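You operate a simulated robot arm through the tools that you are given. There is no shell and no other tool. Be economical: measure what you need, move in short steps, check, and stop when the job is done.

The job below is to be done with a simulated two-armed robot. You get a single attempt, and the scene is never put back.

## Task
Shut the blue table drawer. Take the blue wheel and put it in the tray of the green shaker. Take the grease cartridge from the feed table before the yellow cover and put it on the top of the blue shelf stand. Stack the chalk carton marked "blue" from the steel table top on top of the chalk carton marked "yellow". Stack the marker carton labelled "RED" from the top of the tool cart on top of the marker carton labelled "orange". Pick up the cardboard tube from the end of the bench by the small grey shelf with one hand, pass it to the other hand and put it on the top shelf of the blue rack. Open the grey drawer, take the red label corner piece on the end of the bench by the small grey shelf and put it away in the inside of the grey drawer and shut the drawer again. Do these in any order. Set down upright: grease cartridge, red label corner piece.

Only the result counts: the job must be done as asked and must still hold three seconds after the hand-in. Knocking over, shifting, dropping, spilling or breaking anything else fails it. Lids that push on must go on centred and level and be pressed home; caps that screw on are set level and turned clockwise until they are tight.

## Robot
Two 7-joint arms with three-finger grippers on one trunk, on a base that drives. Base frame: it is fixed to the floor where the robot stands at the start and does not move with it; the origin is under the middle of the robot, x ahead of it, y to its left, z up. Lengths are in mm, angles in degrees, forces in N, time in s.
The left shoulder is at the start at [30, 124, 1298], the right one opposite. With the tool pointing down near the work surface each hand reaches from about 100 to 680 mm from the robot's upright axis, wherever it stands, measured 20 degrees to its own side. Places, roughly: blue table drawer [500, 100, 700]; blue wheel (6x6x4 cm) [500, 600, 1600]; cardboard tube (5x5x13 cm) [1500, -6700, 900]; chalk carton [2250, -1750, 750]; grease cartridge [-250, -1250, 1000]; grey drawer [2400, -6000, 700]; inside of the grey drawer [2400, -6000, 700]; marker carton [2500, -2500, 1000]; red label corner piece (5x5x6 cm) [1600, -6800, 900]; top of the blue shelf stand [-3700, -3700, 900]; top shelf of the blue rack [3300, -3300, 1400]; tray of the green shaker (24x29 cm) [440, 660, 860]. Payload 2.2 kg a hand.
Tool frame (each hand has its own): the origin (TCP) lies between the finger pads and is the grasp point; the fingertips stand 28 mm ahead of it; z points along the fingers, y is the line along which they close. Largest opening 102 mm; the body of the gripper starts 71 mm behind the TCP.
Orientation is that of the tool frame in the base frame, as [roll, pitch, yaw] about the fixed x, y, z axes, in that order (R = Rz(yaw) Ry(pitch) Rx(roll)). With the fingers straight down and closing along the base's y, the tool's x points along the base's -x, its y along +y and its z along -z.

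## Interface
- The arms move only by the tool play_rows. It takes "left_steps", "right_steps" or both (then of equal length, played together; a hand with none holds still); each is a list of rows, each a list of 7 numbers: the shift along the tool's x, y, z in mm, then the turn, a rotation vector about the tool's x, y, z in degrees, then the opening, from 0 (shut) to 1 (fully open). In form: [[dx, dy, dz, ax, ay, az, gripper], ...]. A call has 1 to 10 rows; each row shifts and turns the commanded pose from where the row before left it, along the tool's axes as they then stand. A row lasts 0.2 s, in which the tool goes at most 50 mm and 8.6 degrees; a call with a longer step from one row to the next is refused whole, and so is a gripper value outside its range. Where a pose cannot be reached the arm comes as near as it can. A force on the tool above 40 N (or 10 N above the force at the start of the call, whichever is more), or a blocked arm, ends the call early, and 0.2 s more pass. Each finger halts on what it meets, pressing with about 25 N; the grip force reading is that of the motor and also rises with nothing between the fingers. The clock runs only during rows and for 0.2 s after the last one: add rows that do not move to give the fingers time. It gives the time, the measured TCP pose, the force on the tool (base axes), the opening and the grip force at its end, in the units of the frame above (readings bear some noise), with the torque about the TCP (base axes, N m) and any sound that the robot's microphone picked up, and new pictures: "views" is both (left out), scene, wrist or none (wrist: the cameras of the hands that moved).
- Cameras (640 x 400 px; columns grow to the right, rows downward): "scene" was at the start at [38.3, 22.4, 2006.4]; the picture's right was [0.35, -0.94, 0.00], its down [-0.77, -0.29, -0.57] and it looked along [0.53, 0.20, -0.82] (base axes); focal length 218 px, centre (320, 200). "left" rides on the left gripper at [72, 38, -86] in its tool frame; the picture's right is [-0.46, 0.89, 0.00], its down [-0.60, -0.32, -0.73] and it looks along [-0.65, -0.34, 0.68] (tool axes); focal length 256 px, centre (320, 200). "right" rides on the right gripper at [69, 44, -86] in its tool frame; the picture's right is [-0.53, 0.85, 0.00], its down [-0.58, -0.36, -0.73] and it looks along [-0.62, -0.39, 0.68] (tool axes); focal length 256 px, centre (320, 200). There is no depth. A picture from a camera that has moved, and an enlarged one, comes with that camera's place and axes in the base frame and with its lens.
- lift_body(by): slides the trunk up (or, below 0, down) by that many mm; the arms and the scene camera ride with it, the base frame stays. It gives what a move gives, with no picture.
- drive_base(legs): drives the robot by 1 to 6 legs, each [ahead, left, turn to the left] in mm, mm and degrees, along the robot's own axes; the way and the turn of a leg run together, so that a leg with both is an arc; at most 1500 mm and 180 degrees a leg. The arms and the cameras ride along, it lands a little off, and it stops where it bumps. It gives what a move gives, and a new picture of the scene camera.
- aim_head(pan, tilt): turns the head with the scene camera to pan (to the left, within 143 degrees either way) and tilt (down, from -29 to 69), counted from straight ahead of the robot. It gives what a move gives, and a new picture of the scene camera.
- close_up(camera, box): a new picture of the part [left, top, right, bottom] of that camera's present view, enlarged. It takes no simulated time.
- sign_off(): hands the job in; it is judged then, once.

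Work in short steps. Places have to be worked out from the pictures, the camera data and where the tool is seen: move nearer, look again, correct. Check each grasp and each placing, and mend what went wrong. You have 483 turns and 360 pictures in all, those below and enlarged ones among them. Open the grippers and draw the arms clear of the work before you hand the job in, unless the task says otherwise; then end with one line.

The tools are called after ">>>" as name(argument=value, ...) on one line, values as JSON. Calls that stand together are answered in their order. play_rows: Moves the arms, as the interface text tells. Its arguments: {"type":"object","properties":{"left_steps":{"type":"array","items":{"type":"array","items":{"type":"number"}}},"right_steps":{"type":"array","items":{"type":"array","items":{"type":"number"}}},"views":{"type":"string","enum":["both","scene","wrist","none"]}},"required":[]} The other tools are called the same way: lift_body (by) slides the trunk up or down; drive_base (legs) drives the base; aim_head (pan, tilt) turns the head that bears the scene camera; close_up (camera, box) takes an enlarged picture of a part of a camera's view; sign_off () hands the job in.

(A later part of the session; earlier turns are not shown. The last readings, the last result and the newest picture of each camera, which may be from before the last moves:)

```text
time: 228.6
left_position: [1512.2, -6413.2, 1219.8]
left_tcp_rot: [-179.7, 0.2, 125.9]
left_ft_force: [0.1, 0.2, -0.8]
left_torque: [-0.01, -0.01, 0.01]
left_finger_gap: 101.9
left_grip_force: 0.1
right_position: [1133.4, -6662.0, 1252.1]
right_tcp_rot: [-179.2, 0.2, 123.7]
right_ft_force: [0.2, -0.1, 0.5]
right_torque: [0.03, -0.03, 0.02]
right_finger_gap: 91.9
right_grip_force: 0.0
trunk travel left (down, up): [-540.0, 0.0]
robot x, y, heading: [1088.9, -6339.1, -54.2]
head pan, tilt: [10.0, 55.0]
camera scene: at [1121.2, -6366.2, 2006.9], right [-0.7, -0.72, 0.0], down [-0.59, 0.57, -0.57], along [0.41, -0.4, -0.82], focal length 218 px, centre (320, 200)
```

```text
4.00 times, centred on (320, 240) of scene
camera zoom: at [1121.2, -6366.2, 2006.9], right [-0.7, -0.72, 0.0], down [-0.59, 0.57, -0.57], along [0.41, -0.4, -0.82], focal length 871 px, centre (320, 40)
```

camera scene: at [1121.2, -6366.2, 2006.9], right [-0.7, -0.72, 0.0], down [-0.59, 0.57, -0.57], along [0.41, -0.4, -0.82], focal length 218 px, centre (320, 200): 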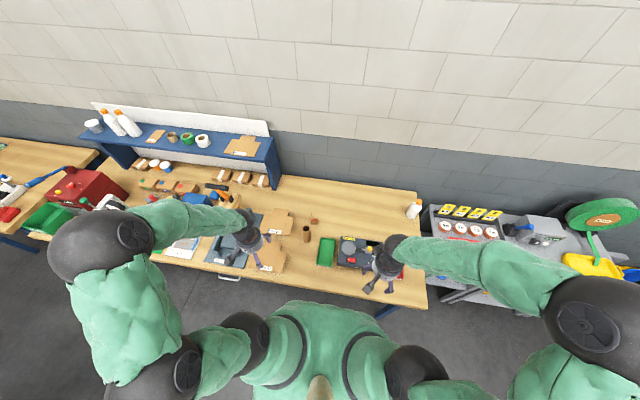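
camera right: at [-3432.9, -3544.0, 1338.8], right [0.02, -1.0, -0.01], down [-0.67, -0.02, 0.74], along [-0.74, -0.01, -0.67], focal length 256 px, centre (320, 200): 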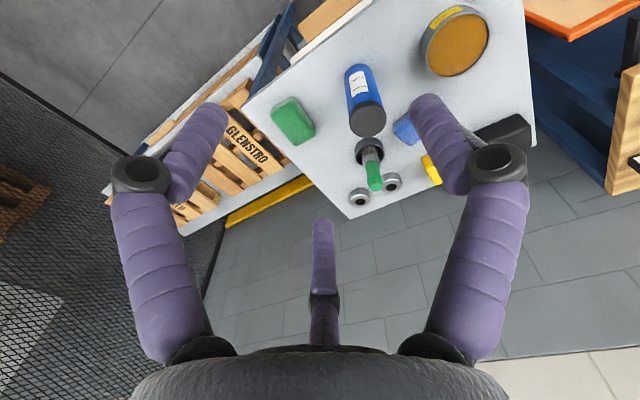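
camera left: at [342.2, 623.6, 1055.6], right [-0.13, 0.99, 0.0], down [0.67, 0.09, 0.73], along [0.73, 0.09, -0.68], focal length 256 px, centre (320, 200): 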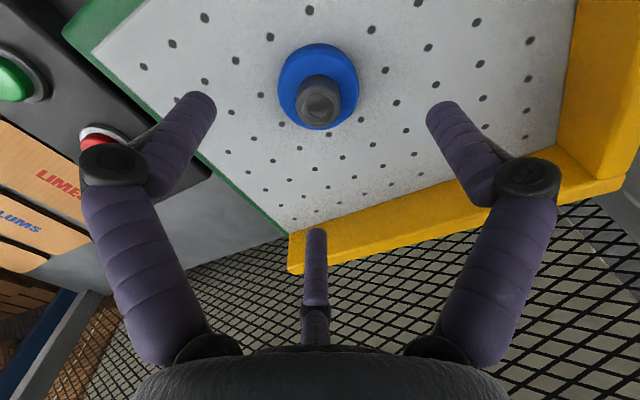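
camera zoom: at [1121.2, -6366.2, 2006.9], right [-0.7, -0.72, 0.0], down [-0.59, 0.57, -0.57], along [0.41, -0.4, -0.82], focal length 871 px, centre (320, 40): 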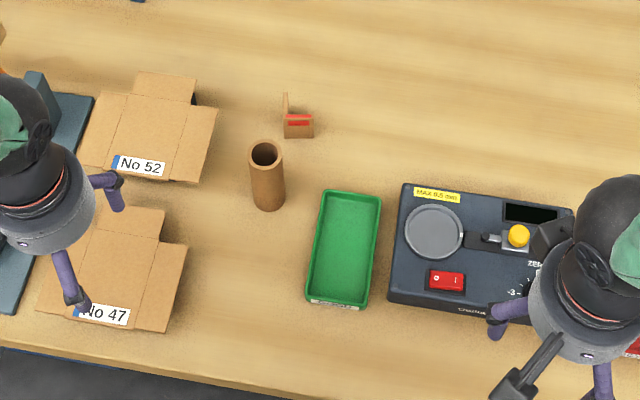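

The bench top is about z=885, the tube at (1540, -6673) and the corner piece at (1587, -6777). I bring the left hand above the corner piece.

>>> play_rows(left_steps=[[-42, -18.7, 8, 0, 0, 0, 1], [-42, -18.7, 8, 0, 0, 0, 1], [-42, -18.7, 8, 0, 0, 0, 1], [-42, -18.7, 8, 0, 0, 0, 1], [-42, -18.7, 8, 0, 0, 0, 1], [-42, -18.7, 8, 0, 0, 0, 1], [-42, -18.7, 8, 0, 0, 0, 1], [-42, -18.7, 8, 0, 0, 0, 1]], views="wrist")

```text
time: 230.4
left_position: [1588.0, -6774.8, 1155.2]
left_tcp_rot: [-179.9, 0.0, 125.8]
left_ft_force: [0.4, -1.5, 0.3]
left_torque: [-0.01, 0.06, 0.01]
left_finger_gap: 102.0
left_grip_force: 0.1
right_position: [1134.5, -6663.5, 1251.6]
right_tcp_rot: [-179.2, 0.0, 123.6]
right_ft_force: [0.8, 0.3, 0.8]
right_torque: [0.03, 0.02, 0.0]
right_finger_gap: 92.1
right_grip_force: 0.1
trunk travel left (down, up): [-540.0, 0.0]
robot x, y, heading: [1086.6, -6337.7, -54.0]
head pan, tilt: [10.0, 55.0]
camera left: at [1577.5, -6694.5, 1240.2], right [0.99, 0.14, 0.0], down [0.1, -0.67, 0.73], along [0.1, -0.73, -0.68], focal length 256 px, centre (320, 200)
```

left: 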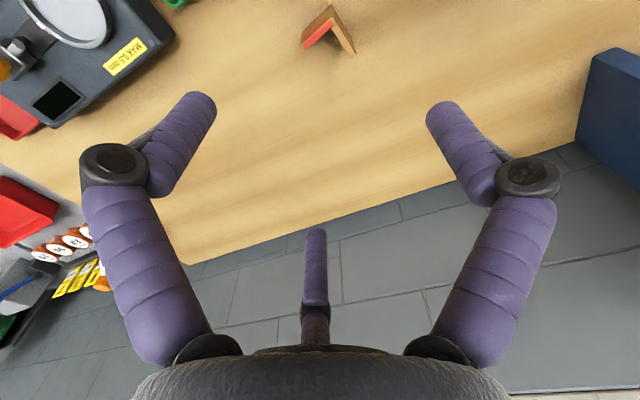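

The wrist view shows an L with its apex toward the robot. I lower to z≈1060, narrow the fingers and rotate about 9° to line up with one leg, then look again.

>>> play_rows(left_steps=[[0, 0, 30, 0, 0, -4, 0.45], [0, 0, 30, 0, 0, -5, 0.45], [0, 0, 30, 0, 0, 0, 0.45], [0, 0, 0, 0, 0, 0, 0.45]], views="wrist")

>>> close_up(camera="left", box=[260, 0, 400, 90])

```text
time: 231.4
left_position: [1587.4, -6773.9, 1068.4]
left_tcp_rot: [-179.8, 0.2, 134.8]
left_ft_force: [1.5, 1.5, 0.6]
left_torque: [0.02, 0.03, -0.01]
left_finger_gap: 45.9
left_grip_force: 0.0
right_position: [1133.9, -6661.4, 1251.8]
right_tcp_rot: [-179.2, 0.1, 123.7]
right_ft_force: [0.6, 0.3, -0.2]
right_torque: [0.05, -0.03, 0.02]
right_finger_gap: 91.7
right_grip_force: 0.1
trunk travel left (down, up): [-540.0, 0.0]
robot x, y, heading: [1089.3, -6339.3, -53.8]
head pan, tilt: [10.0, 55.0]
camera left: at [1564.2, -6696.1, 1154.1], right [0.96, 0.29, 0.0], down [0.2, -0.65, 0.73], along [0.22, -0.7, -0.68], focal length 256 px, centre (320, 200)
```

left: 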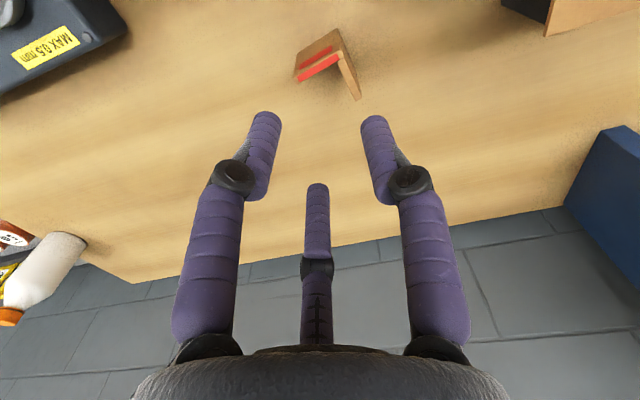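

```text
4.44 times, centred on (330, 45) of left
camera zoom: at [1564.2, -6696.1, 1154.1], right [0.96, 0.29, 0.0], down [0.2, -0.65, 0.73], along [0.22, -0.7, -0.68], focal length 1138 px, centre (276, 889)
```

zoom: 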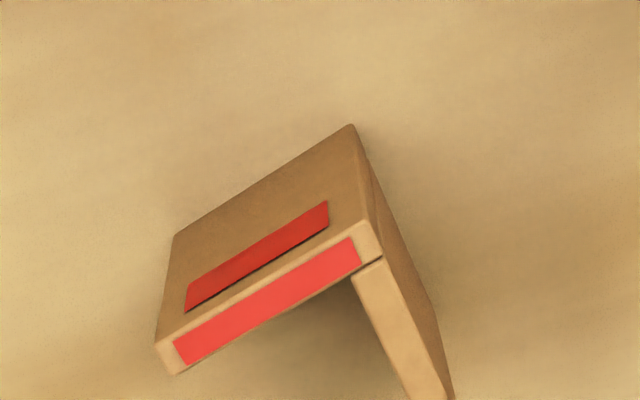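

I now have the L's geometry: the second leg runs from (1600, -6754) to (1627, -6783), perpendicular to the finger line. I shift over its middle and lower to just above the piece.

>>> play_rows(left_steps=[[-13.9, 22.3, 0, 0, 0, 0, 0.45], [0, 0, 30, 0, 0, 0, 0.45], [0, 0, 30, 0, 0, 0, 0.45], [0, 0, 15, 0, 0, 0, 0.45], [0, 0, 0, 0, 0, 0, 0.45]], views="wrist")

```text
time: 232.6
left_position: [1613.4, -6768.7, 992.8]
left_tcp_rot: [-179.8, 0.2, 134.8]
left_ft_force: [-0.1, 0.3, -0.3]
left_torque: [-0.01, 0.0, -0.01]
left_finger_gap: 46.1
left_grip_force: 0.1
right_position: [1133.3, -6662.2, 1252.9]
right_tcp_rot: [-179.2, 0.3, 123.7]
right_ft_force: [-0.2, -1.0, -0.3]
right_torque: [-0.01, -0.01, 0.03]
right_finger_gap: 91.8
right_grip_force: 0.1
trunk travel left (down, up): [-540.0, 0.0]
robot x, y, heading: [1089.8, -6336.7, -54.3]
head pan, tilt: [10.0, 55.0]
camera left: at [1588.9, -6690.1, 1077.9], right [0.96, 0.29, 0.0], down [0.2, -0.65, 0.73], along [0.21, -0.7, -0.68], focal length 256 px, centre (320, 200)
```

left: 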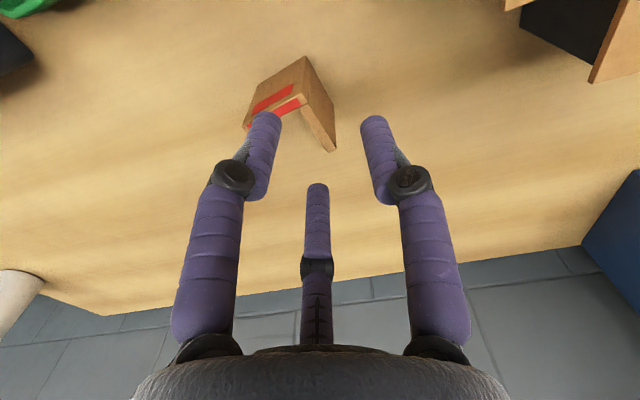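

The leg is centred between the fingers and the inner finger will clear the other leg. I descend to grasp height.

>>> play_rows(left_steps=[[0, 0, 15, 0, 0, 0, 0.45], [0, 0, 15, 0, 0, 0, 0.45], [0, 0, 12, 0, 0, 0, 0.45], [0, 0, 10, 0, 0, 0, 0.45], [0, 0, 0, 0, 0, 0, 0.45]], views="wrist")

```text
time: 233.8
left_position: [1611.9, -6766.6, 942.4]
left_tcp_rot: [-179.8, 0.3, 134.8]
left_ft_force: [-0.4, 0.3, 0.5]
left_torque: [-0.01, 0.0, 0.04]
left_finger_gap: 46.5
left_grip_force: 0.2
right_position: [1132.2, -6659.7, 1252.7]
right_tcp_rot: [-179.3, 0.4, 123.7]
right_ft_force: [-0.3, 0.5, -0.6]
right_torque: [0.01, -0.05, 0.03]
right_finger_gap: 91.7
right_grip_force: 0.1
trunk travel left (down, up): [-540.0, 0.0]
robot x, y, heading: [1086.8, -6338.1, -54.4]
head pan, tilt: [10.0, 55.0]
camera left: at [1587.4, -6688.2, 1027.7], right [0.96, 0.29, 0.0], down [0.2, -0.65, 0.73], along [0.21, -0.7, -0.68], focal length 256 px, centre (320, 200)
```

left: 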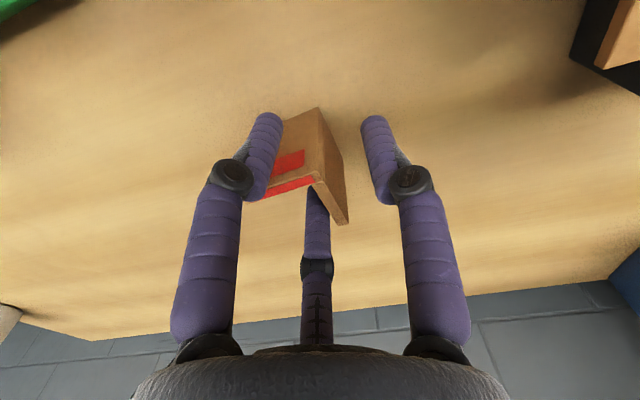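

The image geometry shows the hand is really three-jawed: a finger at +y and two at ±150° around. I rise, rotate 17° so the rear jaw can fit inside the L's corner, and recentre over the corner.

>>> play_rows(left_steps=[[0, 0, -30, 0, 0, 0, 0.45], [0, 0, -30, 0, 0, 0, 0.45], [0, 0, 0, 0, 0, 8.5, 0.45], [0, 0, 0, 0, 0, 8.5, 0.45], [8.8, -8.9, 0, 0, 0, 0, 0.45], [0, 0, 0, 0, 0, 0, 0.45]], views="wrist")

>>> close_up(camera="left", box=[220, 60, 420, 260])

```text
time: 235.2
left_position: [1601.6, -6765.2, 999.0]
left_tcp_rot: [-179.8, 0.2, 117.8]
left_ft_force: [0.1, -0.2, -0.5]
left_torque: [-0.03, 0.03, 0.04]
left_finger_gap: 46.0
left_grip_force: 0.0
right_position: [1133.9, -6661.5, 1251.5]
right_tcp_rot: [-179.3, 0.2, 123.6]
right_ft_force: [0.3, -0.1, -0.1]
right_torque: [0.01, 0.01, 0.02]
right_finger_gap: 91.5
right_grip_force: 0.1
trunk travel left (down, up): [-540.0, 0.0]
robot x, y, heading: [1086.3, -6336.1, -54.4]
head pan, tilt: [10.0, 55.0]
camera left: at [1600.9, -6682.8, 1085.0], right [1.0, 0.0, 0.0], down [0.0, -0.68, 0.73], along [0.0, -0.73, -0.68], focal length 256 px, centre (320, 200)
```

left: 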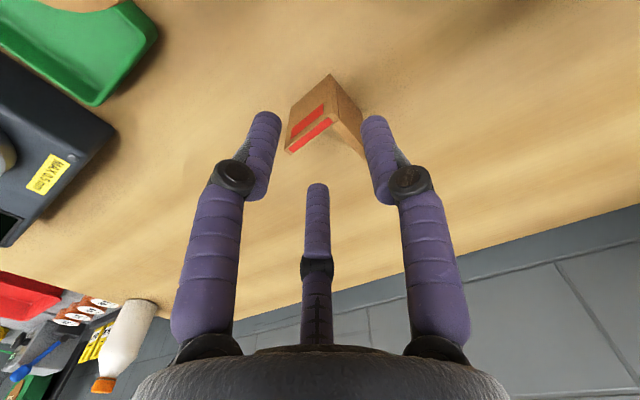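

```text
2.00 times, centred on (320, 160) of left
camera zoom: at [1600.9, -6682.8, 1085.0], right [1.0, 0.0, 0.0], down [0.0, -0.68, 0.73], along [0.0, -0.73, -0.68], focal length 512 px, centre (320, 280)
```

zoom: 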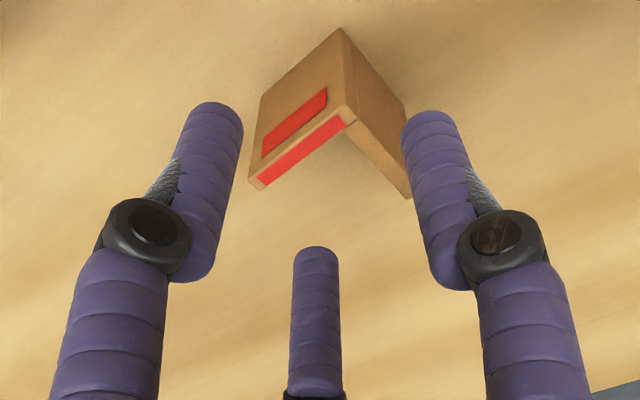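

Refined: the apex is at (1609, -6758) and the L is turned 7° more. I correct the rotation and centre, then descend to z=950.

>>> play_rows(left_steps=[[0, 0, 0, 0, 0, 7.5, 0.45], [-5.6, 4.2, 0, 0, 0, 0, 0.45], [0, 0, 15, 0, 0, 0, 0.45], [0, 0, 15, 0, 0, 0, 0.45], [0, 0, 12, 0, 0, 0, 0.45], [0, 0, 7, 0, 0, 0, 0.45]], views="wrist")

>>> close_up(camera="left", box=[220, 90, 420, 290])

```text
time: 236.6
left_position: [1606.0, -6768.3, 951.3]
left_tcp_rot: [-179.9, 0.2, 110.3]
left_ft_force: [0.0, -0.5, 0.2]
left_torque: [0.05, 0.05, 0.03]
left_finger_gap: 45.8
left_grip_force: 0.1
right_position: [1133.5, -6661.5, 1251.8]
right_tcp_rot: [-179.2, 0.2, 123.8]
right_ft_force: [-0.3, -0.4, 0.9]
right_torque: [0.05, 0.0, 0.01]
right_finger_gap: 91.8
right_grip_force: 0.2
trunk travel left (down, up): [-540.0, 0.0]
robot x, y, heading: [1087.9, -6334.5, -54.1]
head pan, tilt: [10.0, 55.0]
camera left: at [1617.3, -6686.9, 1037.3], right [0.99, -0.13, 0.0], down [-0.09, -0.67, 0.73], along [-0.09, -0.73, -0.68], focal length 256 px, centre (320, 200)
```

left: 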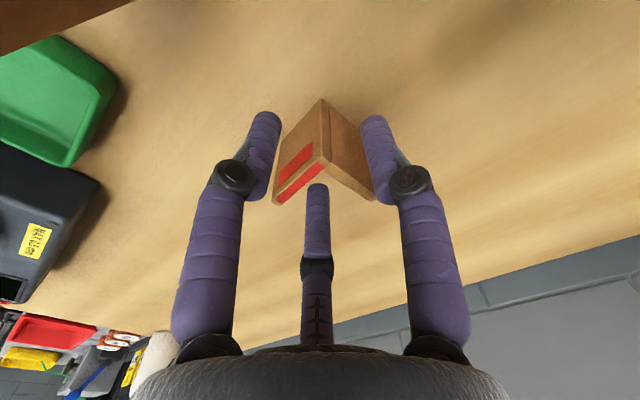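

```text
2.00 times, centred on (320, 190) of left
camera zoom: at [1617.3, -6686.9, 1037.3], right [0.99, -0.13, 0.0], down [-0.09, -0.67, 0.73], along [-0.09, -0.73, -0.68], focal length 512 px, centre (320, 220)
```

zoom: 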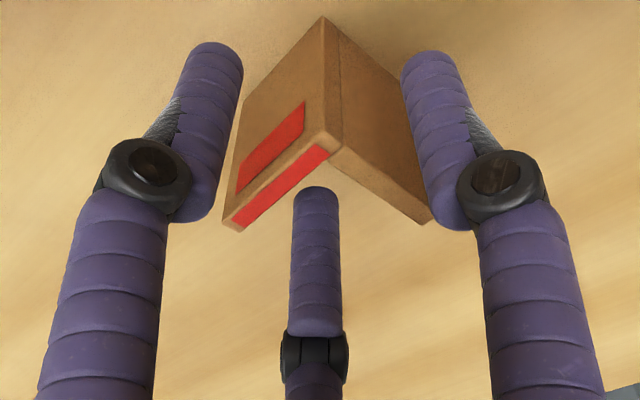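

The L is symmetric between the jaws with the rear jaw inside the corner. I shift 4 mm and close.

>>> play_rows(left_steps=[[-1.9, 3.6, 0, 0, 0, 0, 0.45], [0, 0, 0, 0, 0, 0, 0.25], [0, 0, 0, 0, 0, 0, 0.05], [0, 0, 0, 0, 0, 0, 0.05], [0, 0, 0, 0, 0, 0, 0.05]], views="wrist")

>>> close_up(camera="left", box=[220, 90, 420, 290])

```text
time: 237.8
left_position: [1610.4, -6769.5, 951.8]
left_tcp_rot: [-179.9, 0.2, 110.2]
left_ft_force: [-0.3, -0.8, 0.6]
left_torque: [0.0, 0.0, 0.04]
left_finger_gap: 9.2
left_grip_force: 25.2
right_position: [1133.5, -6662.0, 1252.0]
right_tcp_rot: [-179.2, 0.3, 123.6]
right_ft_force: [-0.4, 0.1, 0.0]
right_torque: [0.01, 0.02, -0.01]
right_finger_gap: 91.9
right_grip_force: 0.1
trunk travel left (down, up): [-540.0, 0.0]
robot x, y, heading: [1083.6, -6337.0, -54.2]
head pan, tilt: [10.0, 55.0]
camera left: at [1621.3, -6687.7, 1037.4], right [0.99, -0.13, 0.0], down [-0.09, -0.67, 0.73], along [-0.09, -0.73, -0.68], focal length 256 px, centre (320, 200)
```

left: 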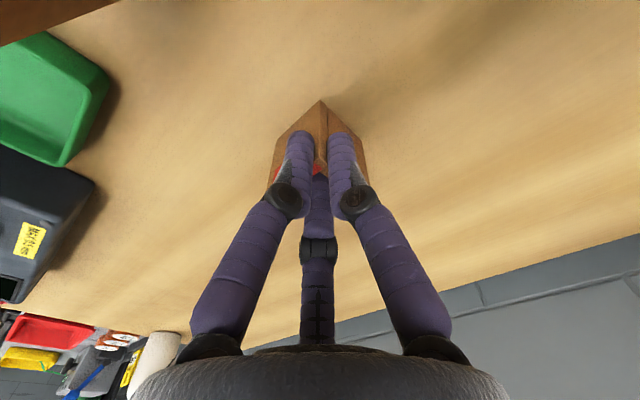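

```text
2.00 times, centred on (320, 190) of left
camera zoom: at [1621.3, -6687.7, 1037.4], right [0.99, -0.13, 0.0], down [-0.09, -0.67, 0.73], along [-0.09, -0.73, -0.68], focal length 512 px, centre (320, 220)
```

zoom: 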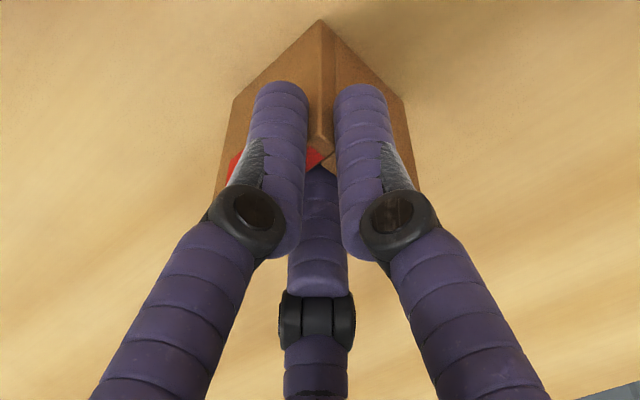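

The corner is gripped in the three jaws. I lift it clear of everything.

>>> play_rows(left_steps=[[0, 0, -15, 0, 0, 0, 0.05], [0, 0, -30, 0, 0, 0, 0.05], [0, 0, -40, 0, 0, 0, 0.05], [0, 0, -40, 0, 0, 0, 0.05], [0, 0, -45, 0, 0, 0, 0.05]], views="wrist")

```text
time: 239.0
left_position: [1610.2, -6767.7, 1122.6]
left_tcp_rot: [-179.9, 0.1, 110.3]
left_ft_force: [-0.1, 0.0, -1.4]
left_torque: [-0.01, -0.04, -0.03]
left_finger_gap: 8.9
left_grip_force: 24.9
right_position: [1132.0, -6661.4, 1252.7]
right_tcp_rot: [-179.3, 0.2, 123.7]
right_ft_force: [-0.9, -0.8, -0.5]
right_torque: [-0.05, -0.04, -0.04]
right_finger_gap: 91.6
right_grip_force: 0.2
trunk travel left (down, up): [-540.0, 0.0]
robot x, y, heading: [1086.6, -6335.7, -54.4]
head pan, tilt: [10.0, 55.0]
camera left: at [1621.7, -6686.8, 1207.5], right [0.99, -0.13, 0.0], down [-0.09, -0.67, 0.73], along [-0.1, -0.73, -0.68], focal length 256 px, centre (320, 200)
```

left: 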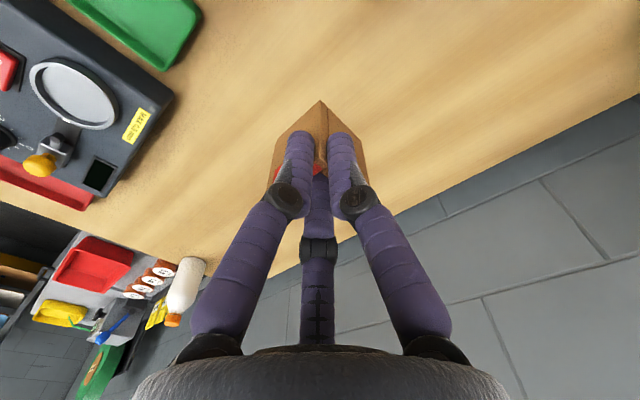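

Held well. I retract the hand and move left along the bench to the grey drawer.

>>> play_rows(left_steps=[[43, -12, -10, 0, 0, 0, 0.05], [43, -12, -10, 0, 0, 0, 0.05], [43, -12, -10, 0, 0, 0, 0.05], [43, -12, -10, 0, 0, 0, 0.05], [43, -12, -10, 0, 0, 0, 0.05], [43, -12, -10, 0, 0, 0, 0.05]], views="none")

>>> drive_base(legs=[[-260, 0, 0], [0, 1150, 0]])

>>> aim_head(pan=0, tilt=50)

```text
time: 240.4
left_position: [1451.6, -6548.3, 1183.5]
left_tcp_rot: [-179.9, 0.3, 110.3]
left_ft_force: [-0.2, 0.4, -0.8]
left_torque: [-0.02, -0.06, -0.03]
left_finger_gap: 9.0
left_grip_force: 25.2
right_position: [1132.4, -6660.1, 1252.4]
right_tcp_rot: [-179.2, 0.2, 123.7]
right_ft_force: [0.1, 0.4, 0.3]
right_torque: [-0.04, -0.03, -0.03]
right_finger_gap: 91.7
right_grip_force: 0.0
trunk travel left (down, up): [-540.0, 0.0]
robot x, y, heading: [1085.6, -6338.5, -54.2]
head pan, tilt: [10.0, 55.0]
```

```text
time: 247.7
left_position: [2222.6, -5676.2, 1182.7]
left_tcp_rot: [-180.0, 0.2, 110.0]
left_ft_force: [0.3, -0.4, 0.3]
left_torque: [0.02, 0.01, 0.0]
left_finger_gap: 9.2
left_grip_force: 25.3
right_position: [1902.1, -5785.4, 1251.3]
right_tcp_rot: [-179.2, 0.1, 123.4]
right_ft_force: [0.1, -0.4, 0.2]
right_torque: [-0.02, 0.0, 0.02]
right_finger_gap: 91.9
right_grip_force: 0.1
trunk travel left (down, up): [-540.0, 0.0]
robot x, y, heading: [1855.9, -5460.8, -54.4]
head pan, tilt: [10.0, 55.0]
camera scene: at [1892.2, -5490.3, 2006.8], right [-0.7, -0.71, 0.0], down [-0.58, 0.57, -0.57], along [0.41, -0.4, -0.82], focal length 218 px, centre (320, 200)
```

scene: 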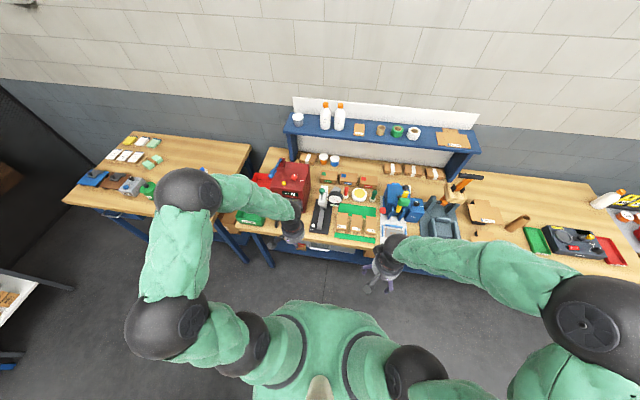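

```text
time: 248.4
left_position: [2223.8, -5675.9, 1181.0]
left_tcp_rot: [-179.9, 0.2, 109.9]
left_ft_force: [0.3, -0.1, -0.4]
left_torque: [0.0, 0.0, -0.01]
left_finger_gap: 9.2
left_grip_force: 25.3
right_position: [1902.7, -5785.3, 1250.8]
right_tcp_rot: [-179.2, 0.2, 123.5]
right_ft_force: [0.9, 0.3, 0.4]
right_torque: [0.01, 0.0, 0.01]
right_finger_gap: 91.9
right_grip_force: 0.1
trunk travel left (down, up): [-540.0, 0.0]
robot x, y, heading: [1856.3, -5464.6, -54.7]
head pan, tilt: [0.0, 50.0]
camera scene: at [1885.9, -5502.1, 2013.3], right [-0.81, -0.58, 0.0], down [-0.45, 0.62, -0.64], along [0.37, -0.52, -0.77], focal length 218 px, centre (320, 200)
```

scene: 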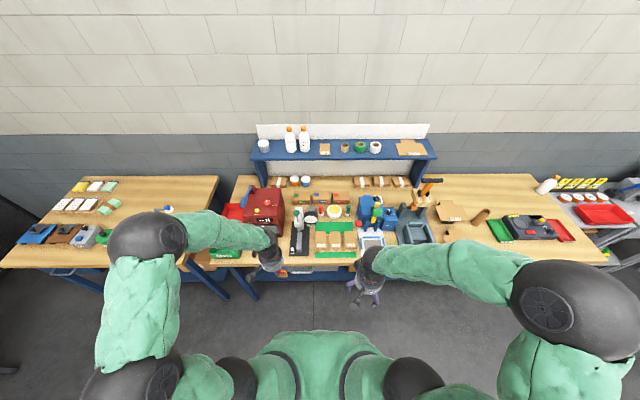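

>>> close_up(camera="scene", box=[230, 220, 410, 320])

```text
3.56 times, centred on (320, 270) of scene
camera zoom: at [1885.9, -5502.1, 2013.3], right [-0.81, -0.58, 0.0], down [-0.45, 0.62, -0.64], along [0.37, -0.52, -0.77], focal length 774 px, centre (320, -49)
```

zoom: 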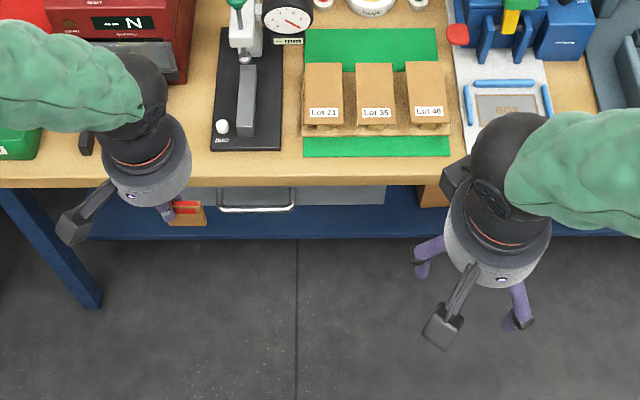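

The grey drawer's handle is near (2245, -5833, 790), just under the bench edge. I'll open it with the right hand held level, so I tuck the left arm, shift left and lower the trunk.

>>> play_rows(left_steps=[[30, -9, -40, 0, 0, 0, 0.05], [30, -9, -40, 0, 0, 0, 0.05], [30, -9, -40, 0, 0, 0, 0.05], [0, 0, -40, 0, 0, 0, 0.05]], views="none")

>>> drive_base(legs=[[0, 230, 0.6]])

>>> lift_body(by=-400)

>>> play_rows(right_steps=[[0, 0, 0, 0, -8, 0, 0.5], [0, 0, 0, 0, -8, 0, 0.5], [0, 0, 0, 0, -8, 0, 0.5], [0, 0, 0, 0, -8, 0, 0.5], [0, 0, 0, 0, -8, 0, 0.5], [0, 0, 0, 0, -8, 0, 0.5], [0, 0, 0, 0, -8, 0, 0.5], [0, 0, 0, 0, -8, 0, 0.5], [0, 0, 0, 0, -8, 0, 0.5], [0, 0, 0, 0, -8, 0, 0.5]], views="both")

```text
refused: row 1 steps farther than a row can; nothing moved
```

```text
time: 250.1
left_position: [2409.6, -5538.8, 1184.0]
left_tcp_rot: [-179.9, 0.3, 110.7]
left_ft_force: [-0.1, 0.1, -0.2]
left_torque: [0.0, 0.0, 0.03]
left_finger_gap: 9.2
left_grip_force: 25.5
right_position: [2091.5, -5651.3, 1251.1]
right_tcp_rot: [-179.2, 0.3, 124.1]
right_ft_force: [0.6, 0.2, -0.2]
right_torque: [0.0, 0.04, 0.03]
right_finger_gap: 92.0
right_grip_force: 0.1
trunk travel left (down, up): [-540.0, 0.0]
robot x, y, heading: [2040.1, -5328.4, -54.0]
head pan, tilt: [0.0, 50.0]
camera scene: at [2070.4, -5368.7, 2013.3], right [-0.81, -0.59, 0.0], down [-0.45, 0.62, -0.64], along [0.38, -0.52, -0.77], focal length 218 px, centre (320, 200)
```

scene: 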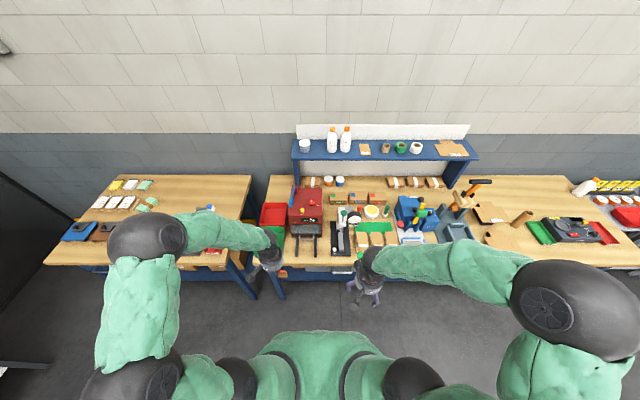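

```text
time: 253.9
left_position: [2410.1, -5538.1, 781.9]
left_tcp_rot: [180.0, 0.2, 110.7]
left_ft_force: [-0.9, 0.2, -0.1]
left_torque: [0.01, -0.03, 0.06]
left_finger_gap: 9.0
left_grip_force: 25.0
right_position: [2091.7, -5652.2, 850.6]
right_tcp_rot: [-179.2, 0.2, 124.0]
right_ft_force: [-0.3, -0.3, 0.2]
right_torque: [0.02, 0.01, -0.01]
right_finger_gap: 91.9
right_grip_force: 0.1
trunk travel left (down, up): [-140.0, 400.0]
robot x, y, heading: [2043.5, -5323.9, -53.5]
head pan, tilt: [0.0, 50.0]
```

```text
time: 255.3
left_position: [2408.4, -5538.8, 782.8]
left_tcp_rot: [-179.9, 0.2, 110.7]
left_ft_force: [0.4, -0.7, -0.1]
left_torque: [0.02, -0.02, -0.02]
left_finger_gap: 9.3
left_grip_force: 24.9
right_position: [2119.3, -5716.0, 939.4]
right_tcp_rot: [174.8, 55.2, 115.2]
right_ft_force: [0.1, 0.7, 0.1]
right_torque: [-0.01, 0.01, 0.03]
right_finger_gap: 51.1
right_grip_force: 0.0
trunk travel left (down, up): [-140.0, 400.0]
robot x, y, heading: [2043.5, -5326.6, -53.5]
head pan, tilt: [0.0, 50.0]
stopped in row 6 (right hand): the arm was blocked; the commanded pose is now the measured one
camera scene: at [2070.8, -5368.6, 1613.3], right [-0.81, -0.59, 0.0], down [-0.45, 0.62, -0.64], along [0.38, -0.52, -0.77], focal length 218 px, centre (320, 200)
camera right: at [2103.6, -5598.9, 934.3], right [0.86, 0.14, 0.48], down [-0.49, 0.03, 0.87], along [0.11, -0.99, 0.1], focal length 256 px, centre (320, 200)
```

scene: 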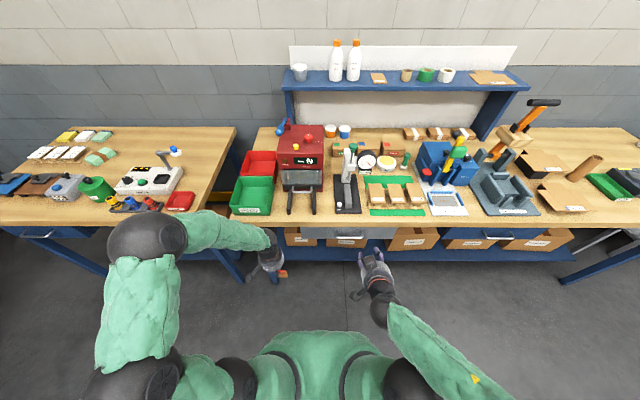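
right: 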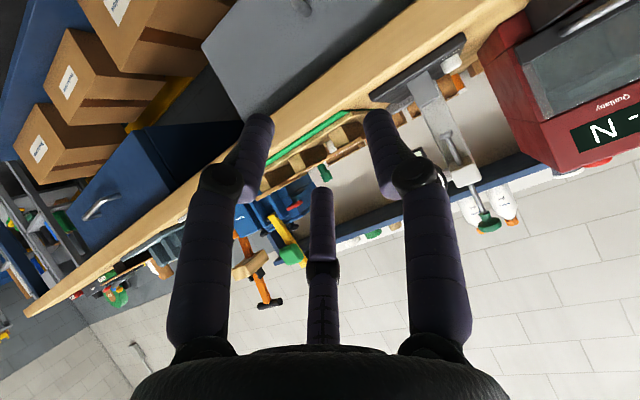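

The arm stopped at a 55° tilt. I look closely at the drawer front and handle from the lowered head camera.

>>> close_up(camera="scene", box=[270, 200, 450, 310])

```text
3.56 times, centred on (360, 255) of scene
camera zoom: at [2070.8, -5368.6, 1613.3], right [-0.81, -0.59, 0.0], down [-0.45, 0.62, -0.64], along [0.38, -0.52, -0.77], focal length 774 px, centre (178, 4)
```

zoom: 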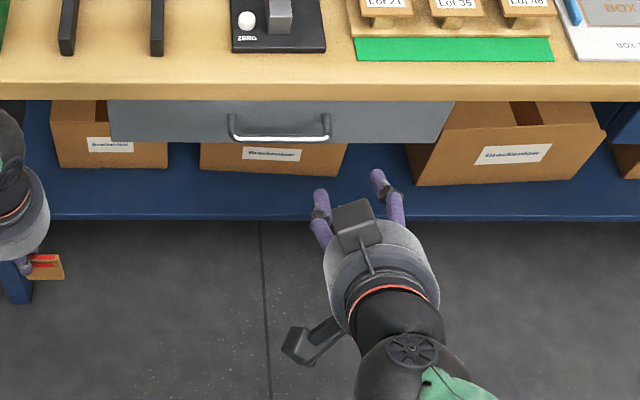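

The drawer front spans well and its bar handle is centred near q=-1617, z≈795. I rotate the right hand 90° about its own axis so that one jaw can hook behind the bar.

>>> play_rows(right_steps=[[0, 0, 0, 0, 0, 8.5, 0.5], [0, 0, 0, 0, 0, 8.5, 0.5], [0, 0, 0, 0, 0, 8.5, 0.5], [0, 0, 0, 0, 0, 8.5, 0.5], [0, 0, 0, 0, 0, 8.5, 0.5], [0, 0, 0, 0, 0, 8.5, 0.5], [0, 0, 0, 0, 0, 8.5, 0.5], [0, 0, 0, 0, 0, 8.5, 0.5], [0, 0, 0, 0, 0, 8.5, 0.5], [0, 0, 0, 0, 0, 8.5, 0.5]], views="wrist")

```text
time: 257.5
left_position: [2409.1, -5538.6, 781.2]
left_tcp_rot: [-179.9, 0.3, 110.7]
left_ft_force: [-0.6, -0.2, 0.2]
left_torque: [0.01, -0.01, 0.0]
left_finger_gap: 9.2
left_grip_force: 25.5
right_position: [2117.7, -5725.5, 971.0]
right_tcp_rot: [125.5, 1.2, 32.6]
right_ft_force: [0.1, -0.3, 0.9]
right_torque: [0.0, 0.01, -0.03]
right_finger_gap: 51.1
right_grip_force: 0.0
right hand out of reach, approached as far as the arm can: row 9, 10
trunk travel left (down, up): [-140.0, 400.0]
robot x, y, heading: [2045.1, -5327.5, -53.9]
head pan, tilt: [0.0, 50.0]
camera right: at [2153.4, -5649.5, 1056.2], right [-0.17, -0.69, 0.7], down [-0.92, 0.37, 0.14], along [-0.35, -0.62, -0.7], focal length 256 px, centre (320, 200)
```

right: 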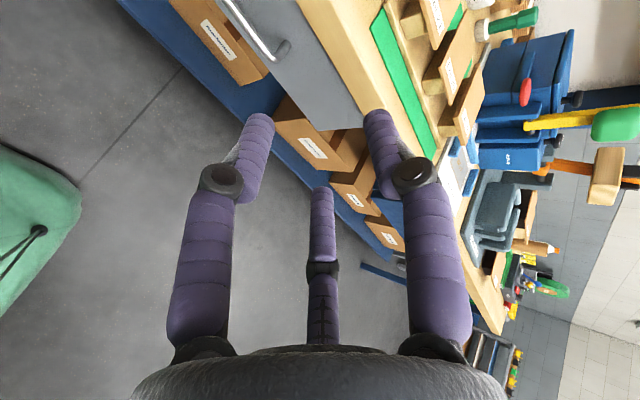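

The hand is now oriented to hook the bar. I move closer, left and down, and look again.

>>> play_rows(right_steps=[[17, -19, 42, 0, 0, 0, 0.5], [17, -19, 42, 0, 0, 0, 0.5], [17, -19, 42, 0, 0, 0, 0.5], [0, 0, 0, 0, 0, 0, 0.5]], views="both")

>>> close_up(camera="scene", box=[270, 200, 450, 310])

```text
time: 258.5
left_position: [2410.4, -5538.8, 781.6]
left_tcp_rot: [-179.9, 0.3, 110.6]
left_ft_force: [0.5, -0.7, -0.7]
left_torque: [-0.01, -0.01, 0.03]
left_finger_gap: 9.2
left_grip_force: 25.1
right_position: [2144.8, -5752.9, 963.9]
right_tcp_rot: [125.1, 1.2, 32.7]
right_ft_force: [-0.1, -0.1, 0.8]
right_torque: [0.02, 0.0, 0.0]
right_finger_gap: 51.1
right_grip_force: 0.1
right hand out of reach, approached as far as the arm can: row 1, 2, 3
trunk travel left (down, up): [-140.0, 400.0]
robot x, y, heading: [2044.1, -5324.9, -53.6]
head pan, tilt: [0.0, 50.0]
camera scene: at [2070.5, -5368.4, 1613.3], right [-0.81, -0.59, 0.0], down [-0.45, 0.62, -0.64], along [0.38, -0.52, -0.77], focal length 218 px, centre (320, 200)
camera right: at [2180.1, -5677.0, 1048.0], right [-0.18, -0.69, 0.7], down [-0.92, 0.37, 0.14], along [-0.35, -0.62, -0.7], focal length 256 px, centre (320, 200)
```

scene: 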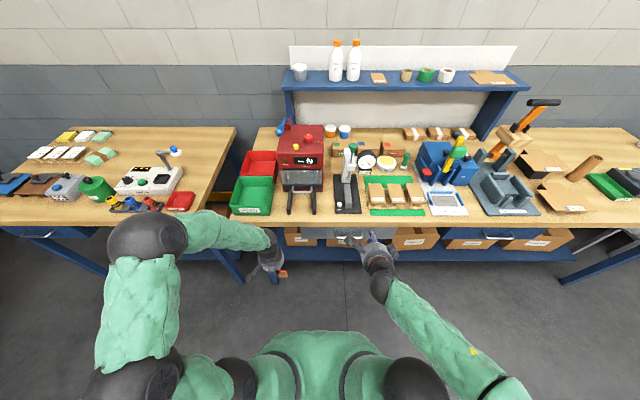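
right: 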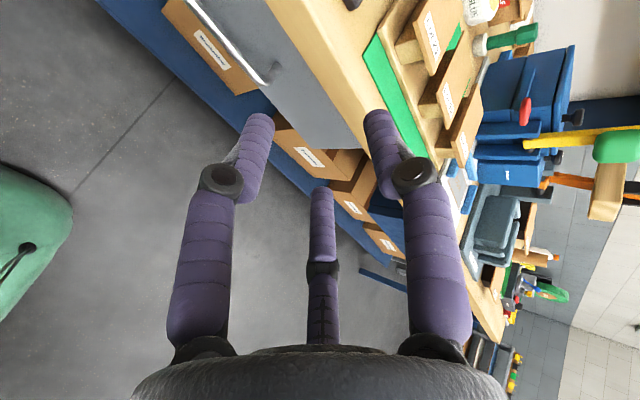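

```text
3.56 times, centred on (360, 255) of scene
camera zoom: at [2070.5, -5368.4, 1613.3], right [-0.81, -0.59, 0.0], down [-0.45, 0.62, -0.64], along [0.38, -0.52, -0.77], focal length 774 px, centre (178, 4)
```

zoom: 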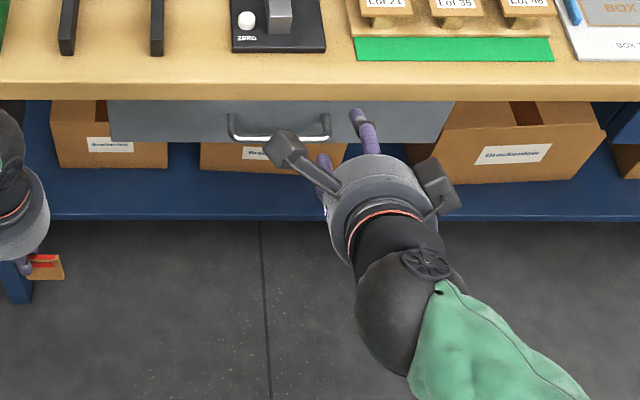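

The arm can't reach lower in this posture, so I lower the trunk another 130 mm.

>>> lift_body(by=-130)

>>> play_rows(right_steps=[[12, 0, 0, 0, 0, 0, 0.5], [12, 0, 0, 0, 0, 0, 0.5], [0, 0, 0, 0, 0, 0, 0.5]], views="both")

```text
time: 260.1
left_position: [2409.2, -5538.0, 653.3]
left_tcp_rot: [-179.8, 0.2, 110.7]
left_ft_force: [0.2, -0.3, 0.9]
left_torque: [-0.01, 0.02, 0.01]
left_finger_gap: 8.9
left_grip_force: 25.0
right_position: [2144.5, -5754.3, 834.3]
right_tcp_rot: [125.1, 1.2, 32.7]
right_ft_force: [0.5, -0.4, 0.5]
right_torque: [0.02, -0.04, -0.04]
right_finger_gap: 51.0
right_grip_force: 0.1
trunk travel left (down, up): [-10.0, 530.0]
robot x, y, heading: [2041.9, -5329.5, -53.5]
head pan, tilt: [0.0, 50.0]
```

```text
time: 260.9
left_position: [2410.3, -5539.4, 653.0]
left_tcp_rot: [180.0, 0.2, 110.7]
left_ft_force: [0.1, -0.5, 0.2]
left_torque: [-0.01, -0.04, 0.01]
left_finger_gap: 9.4
left_grip_force: 25.2
right_position: [2156.4, -5738.2, 837.3]
right_tcp_rot: [125.3, 1.1, 32.7]
right_ft_force: [-0.2, -0.3, 0.0]
right_torque: [0.0, 0.02, 0.0]
right_finger_gap: 51.4
right_grip_force: 0.1
right hand out of reach, approached as far as the arm can: row 1, 2
trunk travel left (down, up): [-10.0, 530.0]
robot x, y, heading: [2041.1, -5332.9, -53.7]
head pan, tilt: [0.0, 50.0]
camera scene: at [2070.6, -5368.5, 1483.3], right [-0.81, -0.59, 0.0], down [-0.45, 0.62, -0.64], along [0.38, -0.52, -0.77], focal length 218 px, centre (320, 200)
camera right: at [2191.6, -5661.2, 922.9], right [-0.17, -0.69, 0.7], down [-0.92, 0.37, 0.14], along [-0.36, -0.62, -0.7], focal length 256 px, centre (320, 200)
```

scene: 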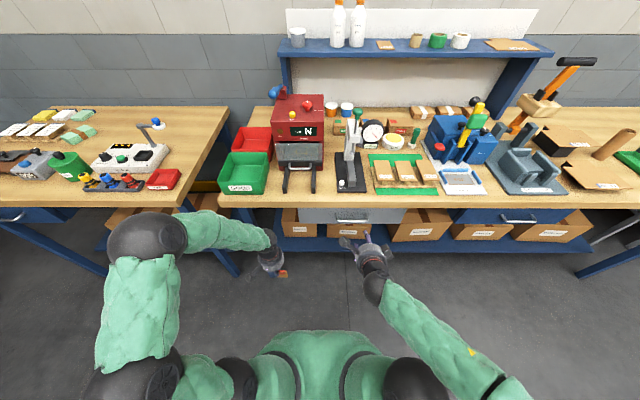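
right: 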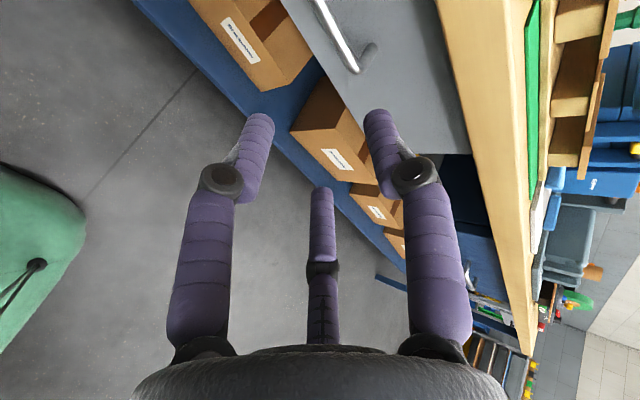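

From two wrist views the bar is at about p=6073, q=-1618, z=752. I test whether the arm can go straight down from here.

>>> play_rows(right_steps=[[0, -24.4, 17.4, 0, 0, 0, 0.5], [0, -24.4, 17.4, 0, 0, 0, 0.5], [0, 0, 0, 0, 0, 0, 0.5]], views="none")

```text
time: 261.7
left_position: [2409.4, -5538.0, 652.6]
left_tcp_rot: [-179.9, 0.1, 110.8]
left_ft_force: [0.3, 0.4, -0.2]
left_torque: [-0.01, -0.04, -0.01]
left_finger_gap: 9.2
left_grip_force: 24.7
right_position: [2147.9, -5746.6, 829.0]
right_tcp_rot: [125.8, 1.3, 32.8]
right_ft_force: [-0.2, 0.2, -0.6]
right_torque: [0.02, -0.01, 0.0]
right_finger_gap: 51.0
right_grip_force: 0.0
right hand out of reach, approached as far as the arm can: row 1, 2
trunk travel left (down, up): [-10.0, 530.0]
robot x, y, heading: [2042.4, -5331.4, -53.4]
head pan, tilt: [0.0, 50.0]
```

The arm is too folded here. I back the base 150 mm and extend the arm to a pre-approach pose.

>>> drive_base(legs=[[-150, 0, 0]])

>>> play_rows(right_steps=[[3.7, 18, 31, 0, 0, 0, 0.5], [3.7, 18, 31, 0, 0, 0, 0.5], [3.7, 18, 31, 0, 0, 0, 0.5], [3.7, 18, 31, 0, 0, 0, 0.5], [3.7, 18, 31, 0, 0, 0, 0.5], [0, 0, 0, 0, 0, 0, 0.5]], views="wrist")

```text
time: 263.0
left_position: [2322.8, -5417.4, 652.3]
left_tcp_rot: [-180.0, 0.2, 110.8]
left_ft_force: [-0.6, 0.1, 0.0]
left_torque: [-0.02, -0.01, 0.01]
left_finger_gap: 9.3
left_grip_force: 24.9
right_position: [2060.3, -5626.0, 830.8]
right_tcp_rot: [125.7, 1.4, 32.8]
right_ft_force: [0.1, 0.2, -0.9]
right_torque: [0.0, 0.0, 0.02]
right_finger_gap: 51.1
right_grip_force: 0.0
trunk travel left (down, up): [-10.0, 530.0]
robot x, y, heading: [1955.5, -5207.8, -53.7]
head pan, tilt: [0.0, 50.0]
camera scene: at [1982.3, -5248.2, 1483.3], right [-0.81, -0.59, 0.0], down [-0.45, 0.62, -0.64], along [0.38, -0.52, -0.77], focal length 218 px, centre (320, 200)
```

scene: 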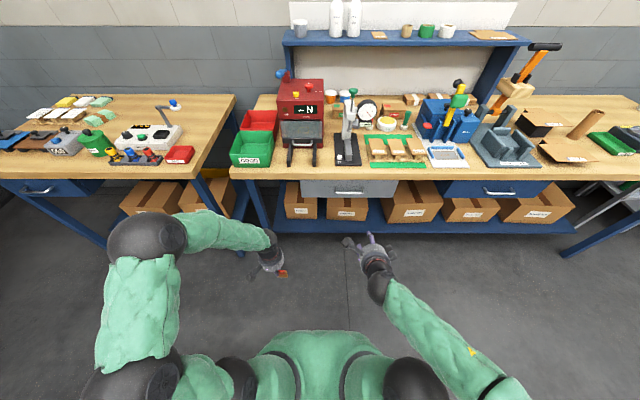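

```text
time: 264.4
left_position: [2322.2, -5417.7, 652.2]
left_tcp_rot: [-179.8, 0.2, 110.8]
left_ft_force: [-0.6, 0.8, -0.6]
left_torque: [0.03, -0.02, 0.0]
left_finger_gap: 9.1
left_grip_force: 25.2
right_position: [2153.6, -5768.1, 849.9]
right_tcp_rot: [126.1, 1.3, 32.9]
right_ft_force: [-0.3, 0.4, -0.3]
right_torque: [0.0, -0.04, 0.03]
right_finger_gap: 51.2
right_grip_force: 0.0
right hand out of reach, approached as far as the arm can: row 1, 2, 3, 4
trunk travel left (down, up): [-10.0, 530.0]
robot x, y, heading: [1958.9, -5211.5, -54.0]
head pan, tilt: [0.0, 50.0]
camera right: at [2189.1, -5692.3, 934.2], right [-0.17, -0.7, 0.7], down [-0.92, 0.37, 0.15], along [-0.36, -0.61, -0.7], focal length 256 px, centre (320, 200)
```

right: 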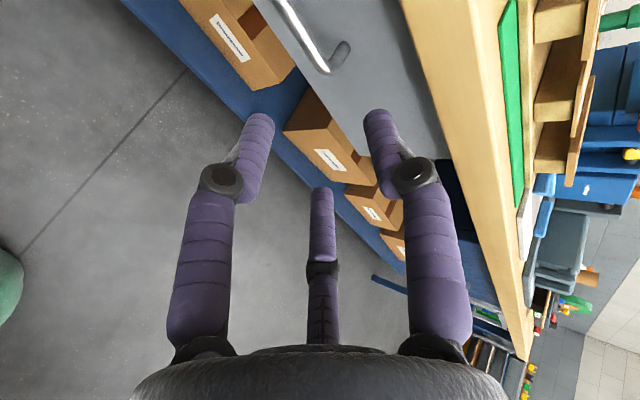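

I try again from the extended posture: forward-down 70 mm along the tool and 40 mm left.

>>> play_rows(right_steps=[[14, -1, 23, 0, 0, 0, 0.5], [14, -1, 23, 0, 0, 0, 0.5], [13, -1, 24, 0, 0, 0, 0.5], [0, 0, 0, 0, 0, 0, 0.5]], views="wrist")

```text
time: 265.4
left_position: [2321.4, -5417.5, 651.4]
left_tcp_rot: [-179.9, 0.2, 110.8]
left_ft_force: [-0.1, -0.6, -1.0]
left_torque: [0.0, -0.01, 0.03]
left_finger_gap: 9.1
left_grip_force: 24.5
right_position: [2219.2, -5803.3, 824.6]
right_tcp_rot: [126.2, 1.4, 32.9]
right_ft_force: [-1.1, 0.3, 0.1]
right_torque: [0.01, -0.01, 0.0]
right_finger_gap: 51.1
right_grip_force: 0.0
right hand out of reach, approached as far as the arm can: row 1, 2, 3
trunk travel left (down, up): [-10.0, 530.0]
robot x, y, heading: [1953.9, -5207.0, -53.9]
head pan, tilt: [0.0, 50.0]
camera right: at [2255.2, -5727.7, 909.7], right [-0.16, -0.7, 0.69], down [-0.92, 0.36, 0.15], along [-0.36, -0.61, -0.7], focal length 256 px, centre (320, 200)
```

right: 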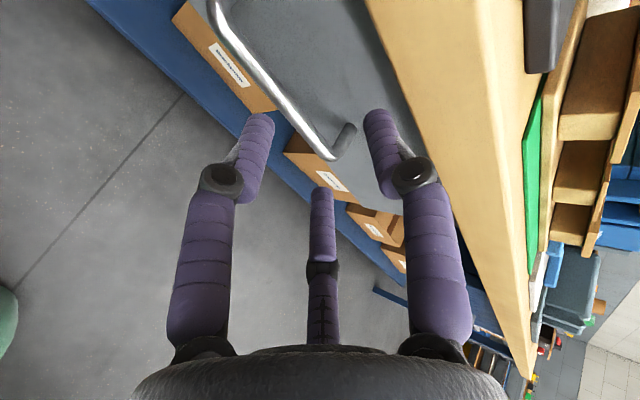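

The bar is ahead of the open jaws. I shift 25 mm toward the pair side and advance 65 mm so the bar comes between the jaws.

>>> play_rows(right_steps=[[4, -13, 0, 0, 0, 0, 0.5], [4, -12, 5, 0, 0, 0, 0.5], [0, 0, 15, 0, 0, 0, 0.5], [0, 0, 15, 0, 0, 0, 0.5], [0, 0, 15, 0, 0, 0, 0.5], [0, 0, 0, 0, 0, 0, 0.5]], views="wrist")

```text
time: 266.8
left_position: [2321.5, -5416.3, 652.7]
left_tcp_rot: [-179.9, 0.3, 110.8]
left_ft_force: [0.0, -0.8, -0.7]
left_torque: [-0.05, 0.01, 0.02]
left_finger_gap: 9.1
left_grip_force: 24.3
right_position: [2245.6, -5829.6, 796.2]
right_tcp_rot: [125.9, 1.0, 33.0]
right_ft_force: [-4.8, 15.9, 5.7]
right_torque: [0.3, 0.58, -0.66]
right_finger_gap: 63.3
right_grip_force: 6.3
right hand out of reach, approached as far as the arm can: row 1, 2
trunk travel left (down, up): [-10.0, 530.0]
robot x, y, heading: [1953.7, -5205.8, -54.0]
head pan, tilt: [0.0, 50.0]
stopped in row 6 (right hand): the force on the tool passed its limit at 46 N (the readings are from after the stop); the commanded pose is now the measured one
camera right: at [2279.9, -5753.3, 881.8], right [-0.17, -0.7, 0.7], down [-0.92, 0.36, 0.14], along [-0.35, -0.62, -0.7], focal length 256 px, centre (320, 200)
```

right: 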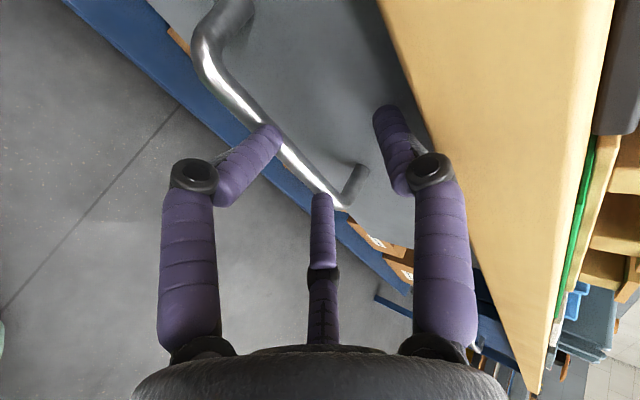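

The left jaw presses on the bar while the upper jaw is above and behind it. I ease back 5 mm and close to see if it pinches the bar.

>>> play_rows(right_steps=[[0, -3, -4, 0, 0, 0, 0.5], [0, 0, 0, 0, 0, 0, 0.3], [0, 0, 0, 0, 0, 0, 0.1], [0, 0, 0, 0, 0, 0, 0], [0, 0, 0, 0, 0, 0, 0]], views="wrist")

```text
time: 268.0
left_position: [2321.6, -5417.9, 651.8]
left_tcp_rot: [-180.0, 0.2, 110.9]
left_ft_force: [0.1, 1.0, -0.2]
left_torque: [0.02, 0.01, -0.01]
left_finger_gap: 8.9
left_grip_force: 25.6
right_position: [2241.6, -5829.6, 794.7]
right_tcp_rot: [126.2, 1.2, 33.1]
right_ft_force: [-0.3, -0.3, -0.1]
right_torque: [-0.01, 0.02, 0.0]
right_finger_gap: 6.6
right_grip_force: 25.4
trunk travel left (down, up): [-10.0, 530.0]
robot x, y, heading: [1950.3, -5210.2, -53.7]
head pan, tilt: [0.0, 50.0]
camera right: at [2277.3, -5753.4, 881.4], right [-0.16, -0.7, 0.69], down [-0.92, 0.36, 0.15], along [-0.36, -0.61, -0.71], focal length 256 px, centre (320, 200)
```

right: 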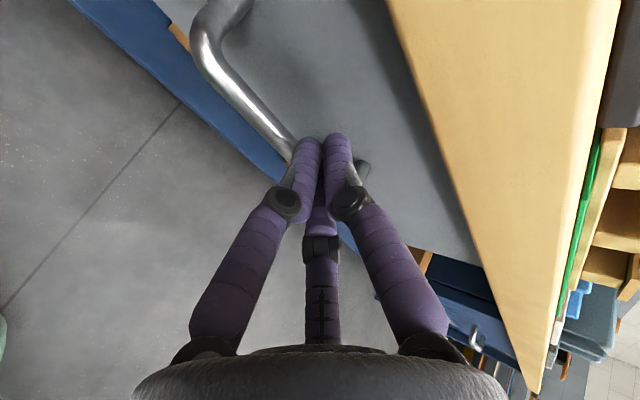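

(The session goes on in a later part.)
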